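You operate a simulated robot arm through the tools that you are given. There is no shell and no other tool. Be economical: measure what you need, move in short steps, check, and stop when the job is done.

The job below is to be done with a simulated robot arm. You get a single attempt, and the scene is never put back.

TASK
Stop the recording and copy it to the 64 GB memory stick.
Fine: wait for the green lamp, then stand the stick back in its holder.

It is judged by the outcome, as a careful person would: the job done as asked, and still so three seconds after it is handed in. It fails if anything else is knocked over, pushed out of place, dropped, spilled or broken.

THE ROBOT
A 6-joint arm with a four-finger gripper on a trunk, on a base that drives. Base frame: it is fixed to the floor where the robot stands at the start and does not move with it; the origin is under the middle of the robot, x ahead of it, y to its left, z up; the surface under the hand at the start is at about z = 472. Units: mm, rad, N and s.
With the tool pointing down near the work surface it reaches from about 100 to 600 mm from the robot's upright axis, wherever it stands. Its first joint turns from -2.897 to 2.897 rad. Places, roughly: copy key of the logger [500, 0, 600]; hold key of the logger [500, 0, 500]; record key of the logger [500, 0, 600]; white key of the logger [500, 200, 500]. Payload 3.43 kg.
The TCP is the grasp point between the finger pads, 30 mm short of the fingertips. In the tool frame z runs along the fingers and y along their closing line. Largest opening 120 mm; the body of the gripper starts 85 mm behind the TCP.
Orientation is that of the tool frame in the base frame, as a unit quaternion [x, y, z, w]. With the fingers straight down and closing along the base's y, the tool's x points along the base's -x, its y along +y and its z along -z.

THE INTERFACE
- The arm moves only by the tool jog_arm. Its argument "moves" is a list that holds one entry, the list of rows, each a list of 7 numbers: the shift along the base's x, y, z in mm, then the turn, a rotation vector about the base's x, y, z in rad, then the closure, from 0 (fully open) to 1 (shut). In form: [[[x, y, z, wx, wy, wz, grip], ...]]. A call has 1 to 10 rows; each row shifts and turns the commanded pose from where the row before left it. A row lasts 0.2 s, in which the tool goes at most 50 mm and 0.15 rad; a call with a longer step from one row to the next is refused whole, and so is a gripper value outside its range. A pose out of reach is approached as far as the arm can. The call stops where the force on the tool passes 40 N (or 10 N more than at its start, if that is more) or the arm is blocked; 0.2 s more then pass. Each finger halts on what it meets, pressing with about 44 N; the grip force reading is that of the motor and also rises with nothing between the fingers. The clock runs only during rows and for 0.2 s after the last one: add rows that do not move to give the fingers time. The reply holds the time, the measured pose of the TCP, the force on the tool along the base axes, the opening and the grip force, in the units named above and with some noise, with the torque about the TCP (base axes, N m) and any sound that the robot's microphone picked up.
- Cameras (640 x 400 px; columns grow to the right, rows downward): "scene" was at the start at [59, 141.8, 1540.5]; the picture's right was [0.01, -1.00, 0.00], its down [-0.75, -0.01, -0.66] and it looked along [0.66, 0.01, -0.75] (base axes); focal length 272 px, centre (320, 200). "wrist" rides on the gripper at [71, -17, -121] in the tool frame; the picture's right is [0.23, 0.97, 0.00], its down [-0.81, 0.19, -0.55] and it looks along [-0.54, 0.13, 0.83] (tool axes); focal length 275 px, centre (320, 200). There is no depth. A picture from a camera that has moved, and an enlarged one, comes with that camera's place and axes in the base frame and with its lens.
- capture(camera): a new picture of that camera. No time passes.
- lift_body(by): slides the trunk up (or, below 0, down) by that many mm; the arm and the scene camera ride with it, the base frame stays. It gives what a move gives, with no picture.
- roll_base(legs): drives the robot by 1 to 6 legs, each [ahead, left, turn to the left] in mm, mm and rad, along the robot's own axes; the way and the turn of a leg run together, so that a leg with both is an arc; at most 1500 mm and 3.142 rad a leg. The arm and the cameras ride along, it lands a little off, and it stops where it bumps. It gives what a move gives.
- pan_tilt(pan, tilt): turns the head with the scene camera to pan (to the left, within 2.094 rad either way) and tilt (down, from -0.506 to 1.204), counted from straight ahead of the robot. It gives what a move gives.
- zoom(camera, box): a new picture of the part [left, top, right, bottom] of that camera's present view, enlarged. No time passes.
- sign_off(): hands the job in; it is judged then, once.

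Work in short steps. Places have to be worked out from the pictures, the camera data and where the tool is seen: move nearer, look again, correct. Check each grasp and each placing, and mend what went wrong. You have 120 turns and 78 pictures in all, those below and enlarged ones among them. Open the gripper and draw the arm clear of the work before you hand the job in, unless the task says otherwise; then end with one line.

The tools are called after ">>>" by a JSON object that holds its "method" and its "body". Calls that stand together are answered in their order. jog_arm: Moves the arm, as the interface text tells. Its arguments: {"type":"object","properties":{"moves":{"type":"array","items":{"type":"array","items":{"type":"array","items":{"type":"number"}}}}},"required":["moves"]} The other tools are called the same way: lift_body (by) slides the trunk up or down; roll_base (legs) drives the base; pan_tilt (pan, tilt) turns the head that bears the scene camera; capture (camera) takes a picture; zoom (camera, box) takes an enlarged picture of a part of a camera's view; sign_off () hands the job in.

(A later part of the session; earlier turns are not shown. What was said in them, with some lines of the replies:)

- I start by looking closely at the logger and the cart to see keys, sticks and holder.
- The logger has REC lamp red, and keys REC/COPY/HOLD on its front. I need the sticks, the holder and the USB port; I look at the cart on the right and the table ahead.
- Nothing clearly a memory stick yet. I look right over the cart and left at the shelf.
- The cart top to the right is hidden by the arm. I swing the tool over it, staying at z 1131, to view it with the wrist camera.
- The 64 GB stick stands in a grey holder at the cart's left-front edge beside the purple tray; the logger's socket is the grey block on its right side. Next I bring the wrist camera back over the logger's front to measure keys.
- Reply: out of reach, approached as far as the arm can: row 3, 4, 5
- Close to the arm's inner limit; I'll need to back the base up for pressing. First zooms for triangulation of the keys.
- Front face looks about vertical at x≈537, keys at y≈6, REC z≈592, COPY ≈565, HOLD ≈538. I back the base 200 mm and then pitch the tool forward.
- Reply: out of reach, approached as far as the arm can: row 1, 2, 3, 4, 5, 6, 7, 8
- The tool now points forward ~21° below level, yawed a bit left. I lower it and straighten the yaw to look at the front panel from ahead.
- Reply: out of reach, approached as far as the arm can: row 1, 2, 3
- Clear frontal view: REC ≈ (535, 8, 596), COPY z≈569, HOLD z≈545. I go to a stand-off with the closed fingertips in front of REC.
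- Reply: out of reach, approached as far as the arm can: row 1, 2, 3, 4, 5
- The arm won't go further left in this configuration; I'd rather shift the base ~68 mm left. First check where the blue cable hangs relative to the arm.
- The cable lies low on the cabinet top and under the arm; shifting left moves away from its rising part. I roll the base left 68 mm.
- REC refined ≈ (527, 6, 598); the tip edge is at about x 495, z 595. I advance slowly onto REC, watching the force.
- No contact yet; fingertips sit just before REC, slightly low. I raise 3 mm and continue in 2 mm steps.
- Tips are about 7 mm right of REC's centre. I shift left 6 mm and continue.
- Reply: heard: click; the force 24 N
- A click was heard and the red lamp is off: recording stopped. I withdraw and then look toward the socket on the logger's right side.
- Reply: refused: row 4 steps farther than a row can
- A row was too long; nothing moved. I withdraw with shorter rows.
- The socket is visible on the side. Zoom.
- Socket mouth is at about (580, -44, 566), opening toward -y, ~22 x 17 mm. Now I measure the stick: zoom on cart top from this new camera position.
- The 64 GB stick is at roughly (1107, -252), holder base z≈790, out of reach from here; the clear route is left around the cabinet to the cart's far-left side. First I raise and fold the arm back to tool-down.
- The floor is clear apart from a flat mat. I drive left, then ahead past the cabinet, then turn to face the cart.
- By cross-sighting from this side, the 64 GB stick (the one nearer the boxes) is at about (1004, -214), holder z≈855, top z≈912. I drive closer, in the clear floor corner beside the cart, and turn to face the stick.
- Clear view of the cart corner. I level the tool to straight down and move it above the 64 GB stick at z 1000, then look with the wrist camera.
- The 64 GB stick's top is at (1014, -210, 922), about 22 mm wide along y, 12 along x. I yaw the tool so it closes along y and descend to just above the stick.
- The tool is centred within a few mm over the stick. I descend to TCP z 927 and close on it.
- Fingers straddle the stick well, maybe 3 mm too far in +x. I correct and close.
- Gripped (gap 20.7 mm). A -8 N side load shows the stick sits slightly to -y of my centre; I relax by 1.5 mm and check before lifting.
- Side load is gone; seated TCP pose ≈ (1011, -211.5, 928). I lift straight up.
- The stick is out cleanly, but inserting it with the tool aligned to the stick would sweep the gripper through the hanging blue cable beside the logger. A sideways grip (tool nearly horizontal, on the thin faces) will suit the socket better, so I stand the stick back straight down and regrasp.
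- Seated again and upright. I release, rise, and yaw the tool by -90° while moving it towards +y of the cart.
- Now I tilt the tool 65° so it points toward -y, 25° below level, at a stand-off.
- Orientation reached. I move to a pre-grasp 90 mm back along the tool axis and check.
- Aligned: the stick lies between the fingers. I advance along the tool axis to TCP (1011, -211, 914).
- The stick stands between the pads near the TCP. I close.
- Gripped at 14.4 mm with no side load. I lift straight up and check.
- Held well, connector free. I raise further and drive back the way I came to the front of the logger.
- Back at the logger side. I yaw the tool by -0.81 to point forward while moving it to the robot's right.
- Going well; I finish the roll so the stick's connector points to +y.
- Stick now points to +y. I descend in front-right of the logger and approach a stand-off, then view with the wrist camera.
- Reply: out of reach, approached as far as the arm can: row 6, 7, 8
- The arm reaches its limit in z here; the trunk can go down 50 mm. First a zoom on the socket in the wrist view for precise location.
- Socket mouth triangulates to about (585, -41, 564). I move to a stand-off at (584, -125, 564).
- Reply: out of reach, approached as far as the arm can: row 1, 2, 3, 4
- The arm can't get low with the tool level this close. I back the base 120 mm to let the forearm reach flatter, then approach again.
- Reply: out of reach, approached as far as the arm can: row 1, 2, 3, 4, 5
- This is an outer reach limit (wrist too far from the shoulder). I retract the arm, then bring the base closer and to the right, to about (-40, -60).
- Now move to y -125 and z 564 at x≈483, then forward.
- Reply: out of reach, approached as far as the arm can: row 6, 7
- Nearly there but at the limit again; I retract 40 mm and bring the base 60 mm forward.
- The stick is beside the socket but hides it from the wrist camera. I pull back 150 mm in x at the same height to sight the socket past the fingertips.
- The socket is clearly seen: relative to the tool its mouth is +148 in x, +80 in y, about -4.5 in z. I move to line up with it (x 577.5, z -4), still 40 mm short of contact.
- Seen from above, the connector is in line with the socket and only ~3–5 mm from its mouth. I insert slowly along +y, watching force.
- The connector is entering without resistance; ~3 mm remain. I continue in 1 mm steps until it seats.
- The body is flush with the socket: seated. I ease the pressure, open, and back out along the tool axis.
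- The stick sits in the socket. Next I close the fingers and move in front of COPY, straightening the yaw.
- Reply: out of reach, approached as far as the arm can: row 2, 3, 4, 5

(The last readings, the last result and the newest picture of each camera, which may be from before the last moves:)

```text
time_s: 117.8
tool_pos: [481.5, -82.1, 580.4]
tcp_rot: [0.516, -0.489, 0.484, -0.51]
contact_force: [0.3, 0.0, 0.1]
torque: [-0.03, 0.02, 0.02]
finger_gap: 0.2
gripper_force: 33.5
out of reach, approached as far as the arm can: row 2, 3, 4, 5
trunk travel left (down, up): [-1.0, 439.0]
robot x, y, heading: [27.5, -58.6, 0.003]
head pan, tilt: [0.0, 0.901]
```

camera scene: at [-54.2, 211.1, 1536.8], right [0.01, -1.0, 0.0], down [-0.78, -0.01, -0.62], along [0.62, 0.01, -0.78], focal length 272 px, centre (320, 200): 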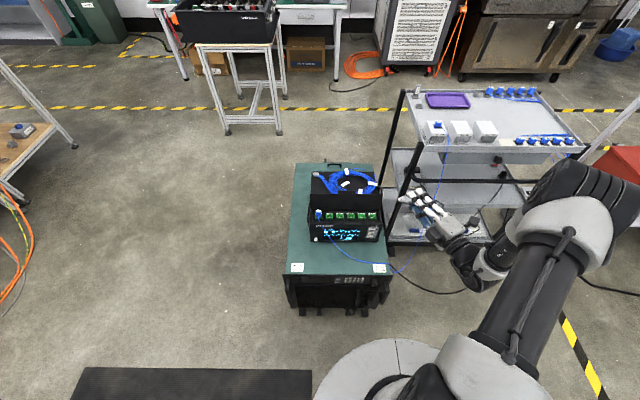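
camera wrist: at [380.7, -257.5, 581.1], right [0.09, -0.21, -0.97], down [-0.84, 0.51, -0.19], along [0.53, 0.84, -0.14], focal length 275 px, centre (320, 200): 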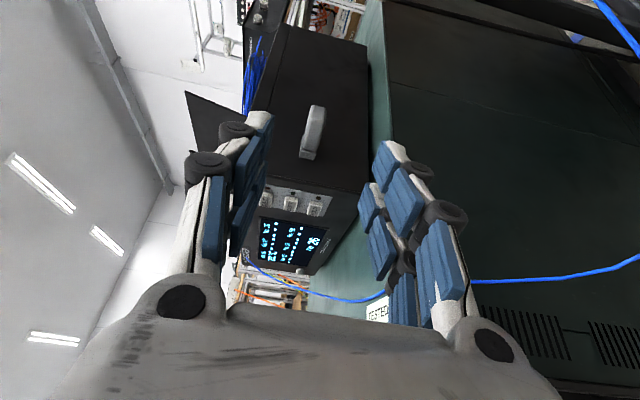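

Same left limit; I slide the base 87 mm left instead (tips stay ~24 mm in front of the panel).

>>> {"method": "jog_arm", "body": {"moves": [[[-8, 0, -5, 0, 0, 0, 1], [-2, 0, -5, 0, 0, 0, 1], [0, 0, 0, 0, 0, 0, 1]]]}}

>>> {"method": "roll_base", "body": {"legs": [[0, 88, 0]]}}

>>> {"method": "zoom", "body": {"camera": "scene", "box": [300, 230, 396, 290]}}

```text
time_s: 118.6
tool_pos: [480.0, -91.2, 580.2]
tcp_rot: [0.511, -0.494, 0.49, -0.505]
contact_force: [0.1, 0.8, -0.3]
torque: [-0.01, -0.01, -0.01]
finger_gap: 0.0
gripper_force: 33.2
out of reach, approached as far as the arm can: row 1, 2
trunk travel left (down, up): [-1.0, 439.0]
robot x, y, heading: [26.4, -58.6, -0.004]
head pan, tilt: [0.0, 0.901]
```

```text
time_s: 119.7
tool_pos: [481.0, -3.9, 579.7]
tcp_rot: [0.511, -0.495, 0.489, -0.504]
contact_force: [0.2, 0.5, 0.7]
torque: [0.01, 0.03, 0.01]
finger_gap: 0.0
gripper_force: 33.0
trunk travel left (down, up): [-1.0, 439.0]
robot x, y, heading: [25.1, 27.5, -0.005]
head pan, tilt: [0.0, 0.901]
```

```text
6.67 times, centred on (348, 260) of scene
camera zoom: at [83.1, 169.6, 1487.7], right [0.0, -1.0, 0.0], down [-0.78, 0.0, -0.62], along [0.62, 0.0, -0.78], focal length 1811 px, centre (133, -200)
```

zoom: 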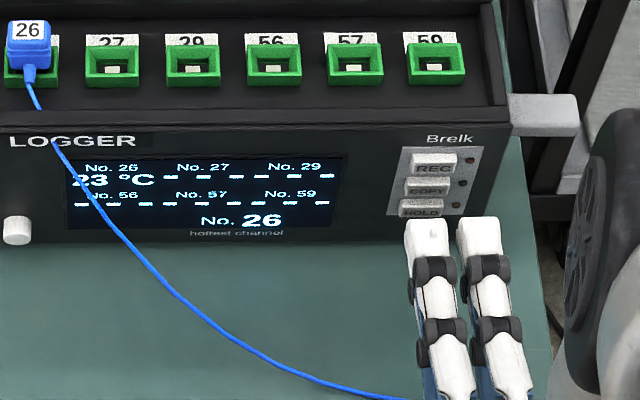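

Both finger bars straddle; I want the finger centre on COPY (y≈6, z≈570). The arm seems at an inner limit, so I back the base 120 mm, 9 mm left, and then jog forward and down.

>>> {"method": "roll_base", "body": {"legs": [[-120, 10, 0]]}}

>>> {"method": "jog_arm", "body": {"moves": [[[30, 0, -5, 0, 0, 0, 1], [30, 0, -5, 0, 0, 0, 1], [30, 0, 0, 0, 0, 0, 1], [20, 0, 0, 0, 0, 0, 1], [0, 0, 0, 0, 0, 0, 1]]]}}

```text
time_s: 121.0
tool_pos: [362.4, 5.8, 580.7]
tcp_rot: [0.51, -0.495, 0.491, -0.504]
contact_force: [0.3, -0.1, -0.3]
torque: [-0.03, 0.0, -0.03]
finger_gap: 0.1
gripper_force: 33.2
trunk travel left (down, up): [-1.0, 439.0]
robot x, y, heading: [-89.0, 42.0, 0.001]
head pan, tilt: [0.0, 0.901]
```

```text
time_s: 122.2
tool_pos: [465.0, -19.5, 570.9]
tcp_rot: [0.513, -0.492, 0.488, -0.506]
contact_force: [-0.2, -0.2, -0.4]
torque: [-0.01, 0.01, 0.01]
finger_gap: 0.0
gripper_force: 33.5
out of reach, approached as far as the arm can: row 1, 2, 3, 4
trunk travel left (down, up): [-1.0, 439.0]
robot x, y, heading: [-88.4, 40.4, -0.005]
head pan, tilt: [0.0, 0.901]
```

Height is right now; the lateral offset limit is 60 mm, so I slide the base 24 mm left.

>>> {"method": "roll_base", "body": {"legs": [[0, 25, 0]]}}

>>> {"method": "zoom", "body": {"camera": "scene", "box": [300, 205, 396, 265]}}

```text
time_s: 123.0
tool_pos: [466.1, 3.8, 570.8]
tcp_rot: [0.513, -0.493, 0.488, -0.506]
contact_force: [0.3, -0.1, -0.4]
torque: [0.02, -0.02, -0.03]
finger_gap: 0.0
gripper_force: 33.7
trunk travel left (down, up): [-1.0, 439.0]
robot x, y, heading: [-91.7, 63.7, -0.005]
head pan, tilt: [0.0, 0.901]
```

```text
6.67 times, centred on (348, 235) of scene
camera zoom: at [-35.4, 204.9, 1487.7], right [0.0, -1.0, 0.0], down [-0.78, 0.0, -0.62], along [0.62, 0.0, -0.78], focal length 1811 px, centre (133, -33)
```

zoom: 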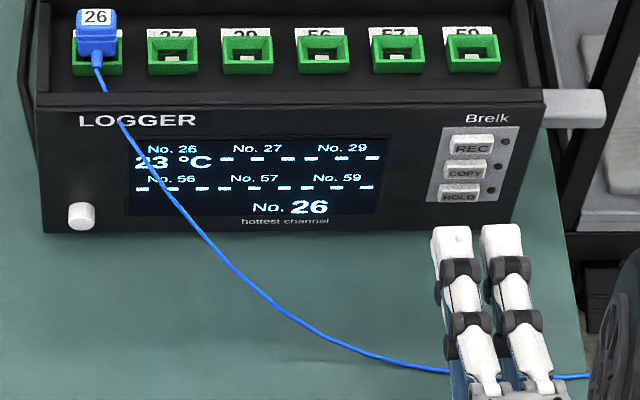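

Finger centre is aligned with COPY in y and z. I advance to just before contact and then step 2 mm at a time.

>>> {"method": "jog_arm", "body": {"moves": [[[15, 1, 0, 0, 0, 0, 1], [12, 0, 0, 0, 0, 0, 1], [3, 0, 0, 0, 0, 0, 1], [2, 0, 0, 0, 0, 0, 1], [2, 0, 0, 0, 0, 0, 1]]]}}

>>> {"method": "jog_arm", "body": {"moves": [[[2, 0, 0, 0, 0, 0, 1], [2, 0, 0, 0, 0, 0, 1]]]}}

```text
time_s: 124.2
tool_pos: [498.8, 1.9, 570.8]
tcp_rot: [0.515, -0.489, 0.486, -0.509]
contact_force: [0.2, 0.5, -0.1]
torque: [0.0, -0.03, 0.02]
finger_gap: 0.0
gripper_force: 32.7
out of reach, approached as far as the arm can: row 2
trunk travel left (down, up): [-1.0, 439.0]
robot x, y, heading: [-90.9, 64.3, -0.007]
head pan, tilt: [0.0, 0.901]
```

```text
time_s: 124.8
tool_pos: [500.6, -0.3, 570.6]
tcp_rot: [0.515, -0.49, 0.486, -0.508]
contact_force: [0.1, 1.3, -0.4]
torque: [-0.01, 0.0, 0.02]
finger_gap: 0.0
gripper_force: 33.6
trunk travel left (down, up): [-1.0, 439.0]
robot x, y, heading: [-89.8, 60.8, -0.004]
head pan, tilt: [0.0, 0.901]
```

>>> {"method": "jog_arm", "body": {"moves": [[[2, 1, 0, 0, 0, 0, 1], [2, 1, 0, 0, 0, 0, 1], [2, 0, 0, 0, 0, 0, 1]]]}}

```text
time_s: 125.6
tool_pos: [506.1, -1.7, 571.4]
tcp_rot: [0.514, -0.489, 0.486, -0.509]
contact_force: [-1.2, 0.8, 0.4]
torque: [0.0, -0.01, -0.02]
finger_gap: 6.1
gripper_force: 33.5
out of reach, approached as far as the arm can: row 1
trunk travel left (down, up): [-1.0, 439.0]
robot x, y, heading: [-92.2, 66.0, -0.001]
head pan, tilt: [0.0, 0.901]
heard: click
```

A click. I back off and check the lamps.

>>> {"method": "jog_arm", "body": {"moves": [[[-10, 0, 0, 0, 0, 0, 1], [-25, 0, 0, 0, 0, 0, 1], [-20, 0, 0, 0, 0, 0, 1], [0, 0, 0, 0, 0, 0, 1]]]}}

>>> {"method": "zoom", "body": {"camera": "scene", "box": [332, 205, 396, 245]}}

```text
time_s: 126.6
tool_pos: [451.8, 0.2, 570.6]
tcp_rot: [0.512, -0.492, 0.488, -0.507]
contact_force: [0.3, 0.4, 0.4]
torque: [0.01, 0.0, -0.01]
finger_gap: 0.2
gripper_force: 33.3
trunk travel left (down, up): [-1.0, 439.0]
robot x, y, heading: [-92.6, 63.7, -0.007]
head pan, tilt: [0.0, 0.901]
```

```text
10.00 times, centred on (364, 225) of scene
camera zoom: at [-35.4, 204.8, 1487.8], right [0.0, -1.0, 0.0], down [-0.78, 0.0, -0.62], along [0.62, 0.0, -0.78], focal length 2716 px, centre (-120, -50)
```

zoom: 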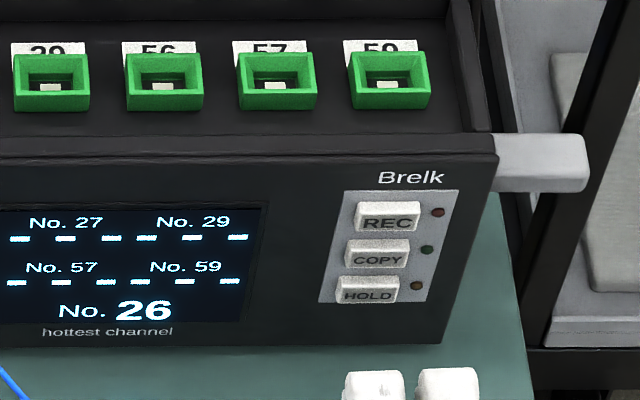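

REC and HOLD lamps are off; COPY's green isn't lit yet, copying may take a while. Meanwhile I bring the arm back to the regrasp orientation and the base to its insertion place.

>>> {"method": "jog_arm", "body": {"moves": [[[-30, 0, 0, 0, 0, 0, 1], [-30, -5, 0, 0, 0, 0.1, 1], [-20, -5, -2, 0, 0, 0.1, 1], [-18, -5, -3, 0, 0, 0.1, 1], [0, -3, -3, 0, 0, 0.092, 1], [0, 0, 0, 0, 0, 0, 1]]]}}

>>> {"method": "roll_base", "body": {"legs": [[0, -121, 0.005]]}}

>>> {"method": "zoom", "body": {"camera": "scene", "box": [300, 190, 396, 250]}}

```text
time_s: 128.0
tool_pos: [352.5, -18.2, 561.9]
tcp_rot: [0.599, -0.383, 0.381, -0.591]
contact_force: [-0.2, 0.5, -0.6]
torque: [0.0, 0.01, 0.07]
finger_gap: 0.0
gripper_force: 33.1
trunk travel left (down, up): [-1.0, 439.0]
robot x, y, heading: [-92.2, 62.1, -0.007]
head pan, tilt: [0.0, 0.901]
```

```text
time_s: 129.2
tool_pos: [353.7, -136.1, 562.8]
tcp_rot: [0.6, -0.382, 0.379, -0.592]
contact_force: [0.6, 0.2, -0.8]
torque: [0.02, 0.03, -0.02]
finger_gap: 0.0
gripper_force: 33.5
trunk travel left (down, up): [-1.0, 439.0]
robot x, y, heading: [-94.1, -55.9, 0.001]
head pan, tilt: [0.0, 0.901]
```

```text
6.67 times, centred on (348, 220) of scene
camera zoom: at [-36.2, 84.9, 1487.7], right [0.0, -1.0, 0.0], down [-0.78, 0.0, -0.62], along [0.62, 0.0, -0.78], focal length 1811 px, centre (133, 67)
```

zoom: 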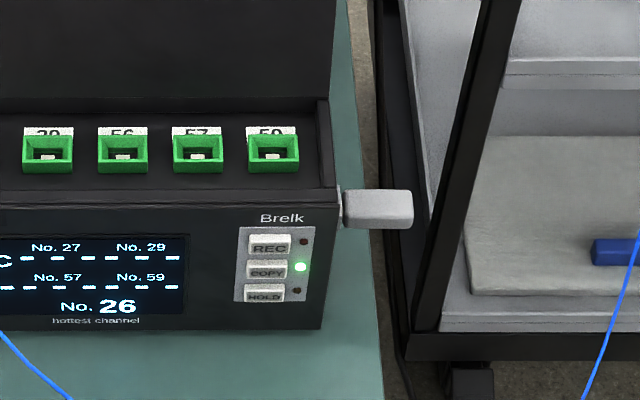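

The green COPY lamp is lit: copy done. I open the gripper and drive forward to the regrasp place.

>>> {"method": "roll_base", "body": {"legs": [[117, 0, 0]]}}

>>> {"method": "jog_arm", "body": {"moves": [[[0, 0, 0, 0, 0, 0, 0.5], [0, 0, 0, 0, 0, 0, 0.5], [0, 0, 0, 0, 0, 0, 0.5], [0, 0, 0, 0, 0, 0, 0.5]]]}}

```text
time_s: 130.4
tool_pos: [470.5, -135.3, 562.8]
tcp_rot: [0.6, -0.382, 0.378, -0.593]
contact_force: [-0.3, 0.3, 0.6]
torque: [-0.01, -0.02, 0.01]
finger_gap: 0.0
gripper_force: 33.4
trunk travel left (down, up): [-1.0, 439.0]
robot x, y, heading: [24.5, -57.0, 0.004]
head pan, tilt: [0.0, 0.901]
```

```text
time_s: 131.4
tool_pos: [469.3, -133.9, 562.4]
tcp_rot: [0.6, -0.381, 0.378, -0.593]
contact_force: [0.7, 0.3, -1.3]
torque: [0.01, 0.0, 0.0]
finger_gap: 59.8
gripper_force: 0.2
trunk travel left (down, up): [-1.0, 439.0]
robot x, y, heading: [22.4, -57.9, 0.002]
head pan, tilt: [0.0, 0.901]
```

Advance along the tool axis back over the stick and close.

>>> {"method": "jog_arm", "body": {"moves": [[[0, -4.5, 0, 0, 0, 0, 0.5], [35, 16.2, 0, 0, 0, 0, 0.5], [35, 16.2, 0, 0, 0, 0, 0.5], [25, 11.5, 0, 0, 0, 0, 0.5], [12.5, 5.6, 0, 0, 0, 0, 0.5], [0, 0, 0, 0, 0, 0, 0.5]]]}}

```text
time_s: 132.8
tool_pos: [577.6, -89.9, 562.5]
tcp_rot: [0.6, -0.382, 0.378, -0.592]
contact_force: [-0.6, 0.3, -0.2]
torque: [-0.02, 0.03, 0.0]
finger_gap: 60.0
gripper_force: 0.1
trunk travel left (down, up): [-1.0, 439.0]
robot x, y, heading: [23.2, -56.8, -0.003]
head pan, tilt: [0.0, 0.901]
```

>>> {"method": "jog_arm", "body": {"moves": [[[0, 0, 0, 0, 0, 0, 0.75], [0, 0, 0, 0, 0, 0, 0.85], [0, 0, 0, 0, 0, 0, 1], [0, 0, 0, 0, 0, 0, 1], [0, 0, 0, 0, 0, 0, 1]]]}}

```text
time_s: 134.1
tool_pos: [576.4, -90.2, 562.9]
tcp_rot: [0.6, -0.381, 0.378, -0.594]
contact_force: [2.0, 0.2, -0.4]
torque: [-0.05, -0.03, -0.03]
finger_gap: 14.4
gripper_force: 36.7
trunk travel left (down, up): [-1.0, 439.0]
robot x, y, heading: [20.6, -55.1, 0.003]
head pan, tilt: [0.0, 0.901]
```

Regripped at 14.4 mm. I pull it straight out along -y.

>>> {"method": "jog_arm", "body": {"moves": [[[0, -3, 0, 0, 0, 0, 1], [0, -5, 0, 0, 0, 0, 1], [0, -10, 0, 0, 0, 0, 1], [0, -15, 0, 0, 0, 0, 1], [-20, -5, 0, 0, 0, 0, 1], [-40, 0, 0, 0, 0, 0, 1], [-40, 0, 0, 0, 0, 0, 1], [-30, 0, 0, 0, 0, 0, 1]]]}}

```text
time_s: 135.8
tool_pos: [446.5, -128.2, 564.2]
tcp_rot: [0.599, -0.382, 0.379, -0.592]
contact_force: [-0.6, 0.2, -0.1]
torque: [-0.01, -0.01, 0.03]
finger_gap: 14.2
gripper_force: 43.1
trunk travel left (down, up): [-1.0, 439.0]
robot x, y, heading: [22.8, -54.6, 0.001]
head pan, tilt: [0.0, 0.901]
```

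Held. I raise the arm and trunk, then rotate the stick back to tip-down.

>>> {"method": "jog_arm", "body": {"moves": [[[-10, 0, 40, 0, 0, 0, 1], [-5, 0, 45, 0, 0, 0, 1], [0, 0, 45, 0, 0, 0, 1], [0, 0, 45, 0, 0, 0, 1], [0, 0, 45, 0, 0, 0, 1], [0, 0, 45, 0, 0, 0, 1], [0, 0, 45, 0, 0, 0, 1], [0, 0, 45, 0, 0, 0, 1]]]}}

>>> {"method": "lift_body", "body": {"by": 49}}

>>> {"method": "jog_arm", "body": {"moves": [[[0, 0, 15, -0.143, 0, 0, 1], [0, 0, 15, -0.143, 0, 0, 1], [0, 0, 15, -0.143, 0, 0, 1], [0, 0, 15, -0.143, 0, 0, 1], [0, 0, 15, -0.143, 0, 0, 1], [0, 0, 15, -0.143, 0, 0, 1]]]}}

>>> {"method": "jog_arm", "body": {"moves": [[[0, 0, 15, -0.143, 0, 0, 1], [0, 0, 15, -0.143, 0, 0, 1], [0, 0, 15, -0.143, 0, 0, 1], [0, 0, 15, -0.142, 0, 0, 1], [0, 0, 0, -0.142, 0, 0, 1], [0, 0, 0, 0, 0, 0, 1]]]}}

```text
time_s: 137.7
tool_pos: [431.3, -126.3, 918.9]
tcp_rot: [0.6, -0.382, 0.378, -0.593]
contact_force: [0.0, -0.2, -0.6]
torque: [0.02, 0.0, -0.01]
finger_gap: 14.5
gripper_force: 44.2
trunk travel left (down, up): [-1.0, 439.0]
robot x, y, heading: [22.3, -56.6, 0.0]
head pan, tilt: [0.0, 0.901]
```

```text
time_s: 138.6
tool_pos: [431.7, -127.7, 966.8]
tcp_rot: [0.6, -0.381, 0.378, -0.593]
contact_force: [-0.1, 0.3, -0.9]
torque: [-0.03, 0.01, 0.01]
finger_gap: 14.2
gripper_force: 43.8
trunk travel left (down, up): [-50.0, 390.0]
robot x, y, heading: [24.3, -51.9, 0.006]
head pan, tilt: [0.0, 0.901]
```

```text
time_s: 140.0
tool_pos: [472.2, -170.4, 1040.8]
tcp_rot: [0.792, -0.19, 0.503, -0.29]
contact_force: [-0.7, -0.3, -0.9]
torque: [-0.01, 0.01, 0.0]
finger_gap: 14.3
gripper_force: 44.3
out of reach, approached as far as the arm can: row 2, 3, 4, 5, 6
trunk travel left (down, up): [-50.0, 390.0]
robot x, y, heading: [23.6, -57.1, 0.002]
head pan, tilt: [0.0, 0.901]
```

```text
time_s: 141.4
tool_pos: [498.5, -189.7, 1107.8]
tcp_rot: [0.843, -0.002, 0.537, 0.005]
contact_force: [-0.5, -0.9, -0.5]
torque: [0.01, 0.0, 0.01]
finger_gap: 14.5
gripper_force: 43.8
out of reach, approached as far as the arm can: row 1, 2, 3, 4, 5
trunk travel left (down, up): [-50.0, 390.0]
robot x, y, heading: [23.4, -53.4, -0.001]
head pan, tilt: [0.0, 0.901]
```

Stick is tip-down again. I yaw back +0.81 while centring the tool ahead of the robot, then drive the same route to the cart.

>>> {"method": "jog_arm", "body": {"moves": [[[13, 23, 0, 0, 0, 0.135, 1], [13, 23, 0, 0, 0, 0.135, 1], [13, 23, 0, 0, 0, 0.135, 1], [12, 23, 0, 0, 0, 0.135, 1], [12, 23, 0, 0, 0, 0.135, 1], [12, 23, 0, 0, 0, 0.134, 1], [0, 0, 0, 0, 0, 0, 1]]]}}

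>>> {"method": "roll_base", "body": {"legs": [[-140, 0, 0], [0, 875, 0]]}}

>>> {"method": "roll_base", "body": {"legs": [[1480, 0, 0], [0, 0, -1.58]]}}

```text
time_s: 143.0
tool_pos: [574.3, -52.8, 1105.6]
tcp_rot: [0.776, 0.331, 0.495, -0.207]
contact_force: [1.1, -0.1, -0.9]
torque: [-0.02, -0.01, 0.04]
finger_gap: 14.1
gripper_force: 44.6
trunk travel left (down, up): [-50.0, 390.0]
robot x, y, heading: [21.0, -54.9, -0.0]
head pan, tilt: [0.0, 0.901]
```

```text
time_s: 148.5
tool_pos: [434.8, 814.1, 1107.4]
tcp_rot: [0.777, 0.327, 0.497, -0.206]
contact_force: [0.0, 0.4, -1.1]
torque: [-0.04, 0.0, 0.05]
finger_gap: 14.1
gripper_force: 44.0
trunk travel left (down, up): [-50.0, 390.0]
robot x, y, heading: [-114.5, 814.9, -0.004]
head pan, tilt: [0.0, 0.901]
```

```text
time_s: 159.7
tool_pos: [1364.1, 260.4, 1107.9]
tcp_rot: [0.781, -0.319, 0.496, 0.206]
contact_force: [-1.4, 0.0, -0.9]
torque: [0.0, -0.01, 0.02]
finger_gap: 14.2
gripper_force: 43.9
trunk travel left (down, up): [-50.0, 390.0]
robot x, y, heading: [1363.2, 814.5, -1.577]
head pan, tilt: [0.0, 0.901]
```

>>> {"method": "roll_base", "body": {"legs": [[638, 44, 0], [0, 0, -0.797]]}}

```text
time_s: 165.4
tool_pos: [1005.8, -208.4, 1106.3]
tcp_rot: [-0.593, 0.6, -0.376, -0.384]
contact_force: [0.0, 0.2, -1.0]
torque: [-0.01, 0.0, 0.04]
finger_gap: 14.1
gripper_force: 44.0
trunk travel left (down, up): [-50.0, 390.0]
robot x, y, heading: [1406.9, 172.2, -2.382]
head pan, tilt: [0.0, 0.901]
```

I correct the small yaw error and position, and descend to z 965 above the holder.

>>> {"method": "jog_arm", "body": {"moves": [[[5, -1.5, -40, 0, 0.0025, 0.006, 1], [0, 0, -45, 0, 0, 0, 1], [0, 0, -45, 0, 0, 0, 1], [0, 0, -12, 0, 0, 0, 1], [0, 0, 0, 0, 0, 0, 1], [0, 0, 0, 0, 0, 0, 1]]]}}

>>> {"method": "zoom", "body": {"camera": "scene", "box": [330, 180, 394, 220]}}

```text
time_s: 166.8
tool_pos: [1010.6, -209.6, 965.2]
tcp_rot: [-0.595, 0.597, -0.376, -0.384]
contact_force: [-1.2, 0.0, -0.7]
torque: [-0.01, -0.01, -0.02]
finger_gap: 14.2
gripper_force: 44.0
trunk travel left (down, up): [-50.0, 390.0]
robot x, y, heading: [1409.0, 170.4, -2.384]
head pan, tilt: [0.0, 0.901]
```

```text
10.00 times, centred on (362, 200) of scene
camera zoom: at [1461.2, 33.6, 1536.8], right [-0.69, 0.73, 0.0], down [0.57, 0.54, -0.62], along [-0.45, -0.43, -0.78], focal length 2716 px, centre (-100, 200)
```

zoom: 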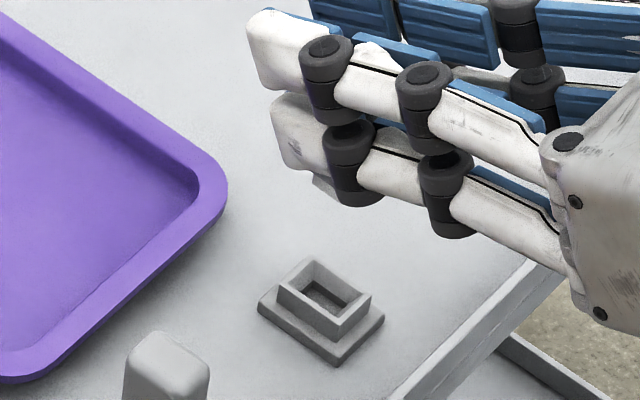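

Holder is empty and ready below. I descend to just above entry and then in small steps, watching the force.

>>> {"method": "jog_arm", "body": {"moves": [[[0, -0.5, -20, 0, 0, 0, 1], [0, 0, -15, 0, 0, 0, 1], [0, 0, -3, 0, 0, 0, 1], [0, 0, -2, 0, 0, 0, 1], [0, 0, -2, 0, 0, 0, 1]]]}}

```text
time_s: 168.0
tool_pos: [1008.9, -210.3, 924.4]
tcp_rot: [-0.595, 0.598, -0.375, -0.384]
contact_force: [-0.5, 0.0, -0.8]
torque: [0.0, 0.01, -0.02]
finger_gap: 14.3
gripper_force: 43.7
trunk travel left (down, up): [-50.0, 390.0]
robot x, y, heading: [1404.0, 174.7, -2.379]
head pan, tilt: [0.0, 0.901]
```

>>> {"method": "jog_arm", "body": {"moves": [[[0, 0, -1.5, 0, 0, 0, 1], [0, 0, -1.5, 0, 0, 0, 1]]]}}

>>> {"method": "zoom", "body": {"camera": "scene", "box": [330, 180, 394, 220]}}

```text
time_s: 168.6
tool_pos: [1010.2, -209.5, 922.2]
tcp_rot: [-0.594, 0.597, -0.377, -0.386]
contact_force: [0.7, 3.7, 7.0]
torque: [0.17, 0.01, 0.0]
finger_gap: 14.4
gripper_force: 44.2
trunk travel left (down, up): [-50.0, 390.0]
robot x, y, heading: [1400.9, 173.9, -2.384]
head pan, tilt: [0.0, 0.901]
```

```text
10.00 times, centred on (362, 200) of scene
camera zoom: at [1461.7, 34.7, 1536.9], right [-0.69, 0.73, 0.0], down [0.57, 0.54, -0.62], along [-0.45, -0.43, -0.78], focal length 2716 px, centre (-100, 200)
```

zoom: 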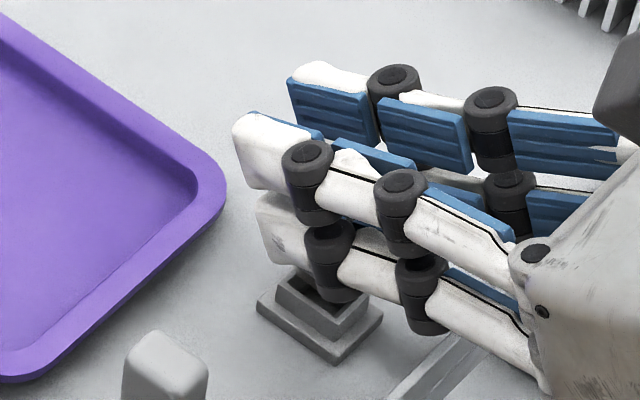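

Contact at entry, with a push to +y: the connector is a little too far to -y. I lift 2 mm, shift +1.5 mm in y and try again.

>>> {"method": "jog_arm", "body": {"moves": [[[0, 0, 2, 0, 0, 0, 1], [0, 1.5, 0, 0, 0, 0, 1], [0, 0, -1.5, 0, 0, 0, 1], [0, 0, -1.5, 0, 0, 0, 1]]]}}

```text
time_s: 169.6
tool_pos: [1011.3, -208.4, 919.0]
tcp_rot: [-0.595, 0.597, -0.376, -0.384]
contact_force: [0.7, 1.6, 2.5]
torque: [0.12, -0.03, 0.0]
finger_gap: 14.1
gripper_force: 44.1
trunk travel left (down, up): [-50.0, 390.0]
robot x, y, heading: [1404.6, 178.0, -2.379]
head pan, tilt: [0.0, 0.901]
```

Going in with little force. I nudge +0.7 mm in y and continue down.

>>> {"method": "jog_arm", "body": {"moves": [[[0, 0.7, -1, 0, 0, 0, 1], [0, 0, -1.5, 0, 0, 0, 1], [0, 0, -1.5, 0, 0, 0, 1]]]}}

```text
time_s: 170.4
tool_pos: [1009.7, -206.2, 916.6]
tcp_rot: [-0.594, 0.597, -0.377, -0.386]
contact_force: [1.5, 8.5, 13.4]
torque: [0.29, -0.07, -0.03]
finger_gap: 14.3
gripper_force: 44.4
trunk travel left (down, up): [-50.0, 390.0]
robot x, y, heading: [1403.4, 170.3, -2.382]
head pan, tilt: [0.0, 0.901]
```

Force is rising with a +y push again. One look before going on.

>>> {"method": "zoom", "body": {"camera": "scene", "box": [346, 195, 378, 215]}}

```text
16.00 times, centred on (362, 205) of scene
camera zoom: at [1462.1, 35.5, 1537.0], right [-0.69, 0.73, 0.0], down [0.57, 0.54, -0.62], along [-0.45, -0.43, -0.78], focal length 4346 px, centre (-352, 120)
```

zoom: 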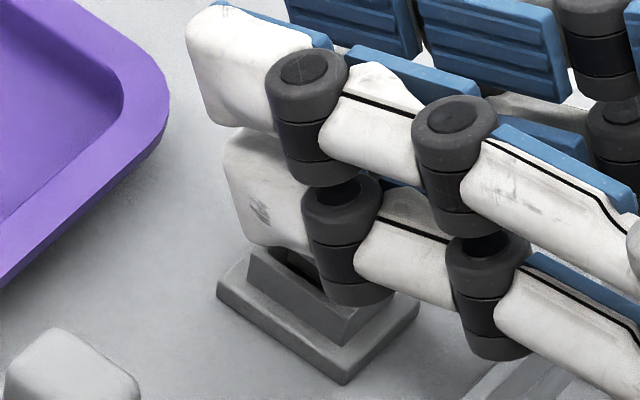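

The connector seems partly in but pressed against the -y wall. I lift 1 mm, shift +1.5 mm in y, and read the force.

>>> {"method": "jog_arm", "body": {"moves": [[[0, 0, 1, 0, 0, 0, 1], [0, 1.5, 0, 0, 0, 0, 1], [0, 0, 0, 0, 0, 0, 1]]]}}

```text
time_s: 171.2
tool_pos: [1012.3, -206.5, 914.6]
tcp_rot: [-0.595, 0.597, -0.377, -0.384]
contact_force: [0.3, 0.7, 0.5]
torque: [0.07, -0.01, 0.02]
finger_gap: 14.1
gripper_force: 43.4
trunk travel left (down, up): [-50.0, 390.0]
robot x, y, heading: [1407.6, 169.0, -2.384]
head pan, tilt: [0.0, 0.901]
```

Forces are near zero now. Continue down gently.

>>> {"method": "jog_arm", "body": {"moves": [[[0, 0, -1, 0, 0, 0, 1], [0, 0, -1, 0, 0, 0, 1]]]}}

```text
time_s: 171.8
tool_pos: [1010.8, -206.2, 911.8]
tcp_rot: [-0.595, 0.597, -0.376, -0.384]
contact_force: [0.5, 0.1, -0.5]
torque: [-0.03, 0.01, 0.01]
finger_gap: 14.4
gripper_force: 44.0
trunk travel left (down, up): [-50.0, 390.0]
robot x, y, heading: [1405.8, 169.1, -2.383]
head pan, tilt: [0.0, 0.901]
```

Sliding in freely. I continue in 1 mm steps until it seats.

>>> {"method": "jog_arm", "body": {"moves": [[[0, 0, -1, 0, 0, 0, 1], [0, 0, -1, 0, 0, 0, 1], [0, 0, -1, 0, 0, 0, 1]]]}}

```text
time_s: 172.6
tool_pos: [1010.1, -206.3, 912.0]
tcp_rot: [-0.595, 0.595, -0.377, -0.386]
contact_force: [0.9, 1.4, 17.8]
torque: [0.08, -0.08, 0.03]
finger_gap: 14.3
gripper_force: 44.1
trunk travel left (down, up): [-50.0, 390.0]
robot x, y, heading: [1402.7, 176.1, -2.382]
head pan, tilt: [0.0, 0.901]
```

Vertical force only: it looks seated at z≈912. I relieve the pressure and check by picture before releasing.

>>> {"method": "jog_arm", "body": {"moves": [[[0, 0, 1.5, 0, 0, 0, 1], [0, 0, 0, 0, 0, 0, 1]]]}}

>>> {"method": "zoom", "body": {"camera": "wrist", "box": [256, 160, 384, 240]}}

```text
time_s: 173.2
tool_pos: [1010.5, -205.9, 913.5]
tcp_rot: [-0.595, 0.596, -0.376, -0.385]
contact_force: [-1.0, -4.5, 15.3]
torque: [-0.41, 0.04, 0.01]
finger_gap: 14.3
gripper_force: 43.7
trunk travel left (down, up): [-50.0, 390.0]
robot x, y, heading: [1403.4, 173.2, -2.384]
head pan, tilt: [0.0, 0.901]
```

```text
5.00 times, centred on (320, 200) of wrist
camera zoom: at [1029.2, -127.7, 1029.4], right [-0.97, -0.09, 0.22], down [-0.19, 0.84, -0.5], along [-0.14, -0.53, -0.84], focal length 1376 px, centre (320, 200)
```

zoom: 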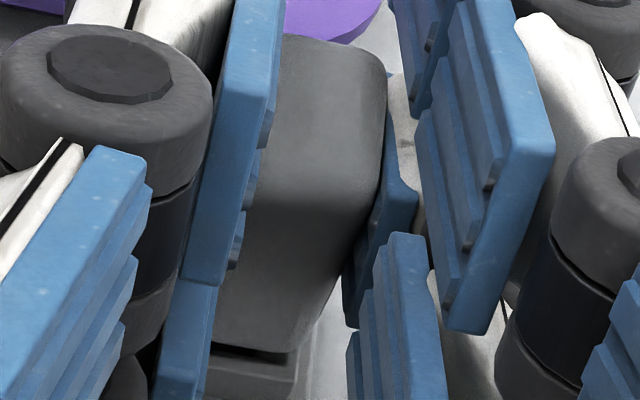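

The stick body sits on the collar, aligned. Some upward load remains, so I ease 1 mm more and then open slowly.

>>> {"method": "jog_arm", "body": {"moves": [[[0, -0.5, 1, 0, 0, 0, 1], [0, 0, 0, 0, 0, 0, 1]]]}}

```text
time_s: 173.8
tool_pos: [1010.1, -205.3, 912.8]
tcp_rot: [-0.594, 0.598, -0.376, -0.384]
contact_force: [-2.7, -1.8, 9.2]
torque: [-0.31, 0.15, -0.04]
finger_gap: 14.4
gripper_force: 43.8
trunk travel left (down, up): [-50.0, 390.0]
robot x, y, heading: [1403.8, 173.5, -2.384]
head pan, tilt: [0.0, 0.901]
```

>>> {"method": "jog_arm", "body": {"moves": [[[0, 0, 1.2, 0, 0, 0, 1], [0, 0, 0, 0, 0, 0, 1], [0, 0, 0, 0, 0, 0, 0.8], [0, 0, 0, 0, 0, 0, 0.7], [0, 0, 0, 0, 0, 0, 0.5], [0, 0, 0, 0, 0, 0, 0.5]]]}}

>>> {"method": "zoom", "body": {"camera": "wrist", "box": [224, 140, 416, 260]}}

```text
time_s: 175.2
tool_pos: [1011.1, -207.1, 914.6]
tcp_rot: [-0.596, 0.597, -0.376, -0.383]
contact_force: [-0.3, 0.0, 0.9]
torque: [-0.02, 0.02, 0.0]
finger_gap: 59.8
gripper_force: 0.0
trunk travel left (down, up): [-50.0, 390.0]
robot x, y, heading: [1408.8, 173.5, -2.384]
head pan, tilt: [0.0, 0.901]
```

```text
3.33 times, centred on (320, 200) of wrist
camera zoom: at [1029.2, -128.4, 1030.9], right [-0.97, -0.09, 0.22], down [-0.19, 0.85, -0.5], along [-0.14, -0.53, -0.84], focal length 918 px, centre (320, 200)
```

zoom: 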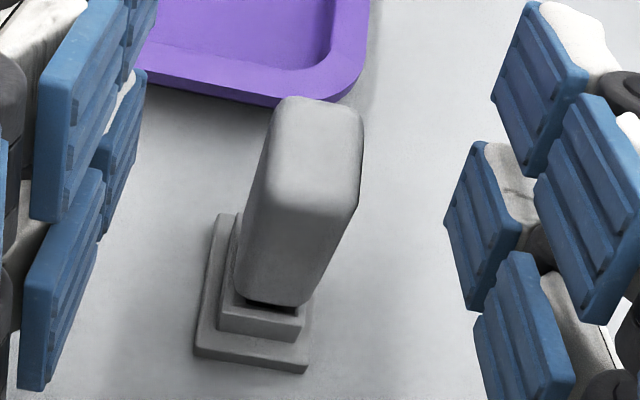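

The stick stands upright in its holder. I back the fingers straight out along the tool axis, rise clear, and take the last look.

>>> {"method": "jog_arm", "body": {"moves": [[[0, 18, 8.4, 0, 0, 0, 0.5], [0, 27, 12.6, 0, 0, 0, 0.5], [0, 36, 17, 0, 0, 0, 0.5], [0, 36, 17, 0, 0, 0, 0.5], [0, 30, 35, 0, 0, 0, 0.5], [0, 10, 45, 0, 0, 0, 0.5], [0, 0, 45, 0, 0, 0, 0.5]]]}}

>>> {"method": "zoom", "body": {"camera": "scene", "box": [298, 165, 426, 245]}}

```text
time_s: 176.8
tool_pos: [1010.9, -48.8, 1094.8]
tcp_rot: [-0.595, 0.598, -0.376, -0.383]
contact_force: [0.0, 0.7, 0.5]
torque: [0.0, 0.0, 0.01]
finger_gap: 59.8
gripper_force: 0.1
trunk travel left (down, up): [-50.0, 390.0]
robot x, y, heading: [1406.7, 173.1, -2.382]
head pan, tilt: [0.0, 0.901]
```

```text
5.00 times, centred on (362, 205) of scene
camera zoom: at [1461.8, 33.6, 1536.7], right [-0.69, 0.73, 0.0], down [0.57, 0.54, -0.62], along [-0.45, -0.43, -0.78], focal length 1358 px, centre (110, 175)
```

zoom: 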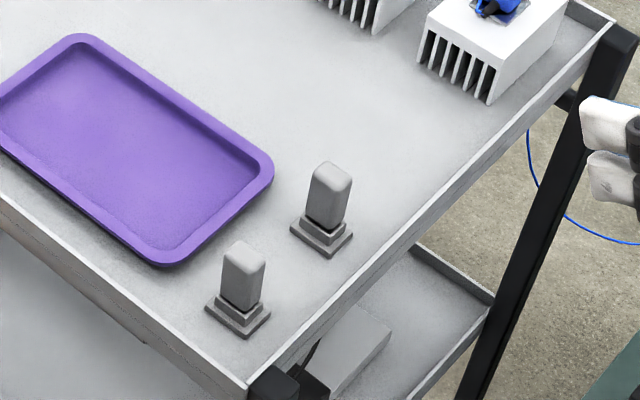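

Both sticks stand upright in their holders, the tray and boxes have not moved, and the gripper is open and clear of the cart. I hand the job in.

>>> {"method": "sign_off", "body": {}}

```text
The job is handed in.
```

I stopped the recording, copied it to the 64 GB stick until the green COPY lamp lit, and stood the stick upright back in its holder.
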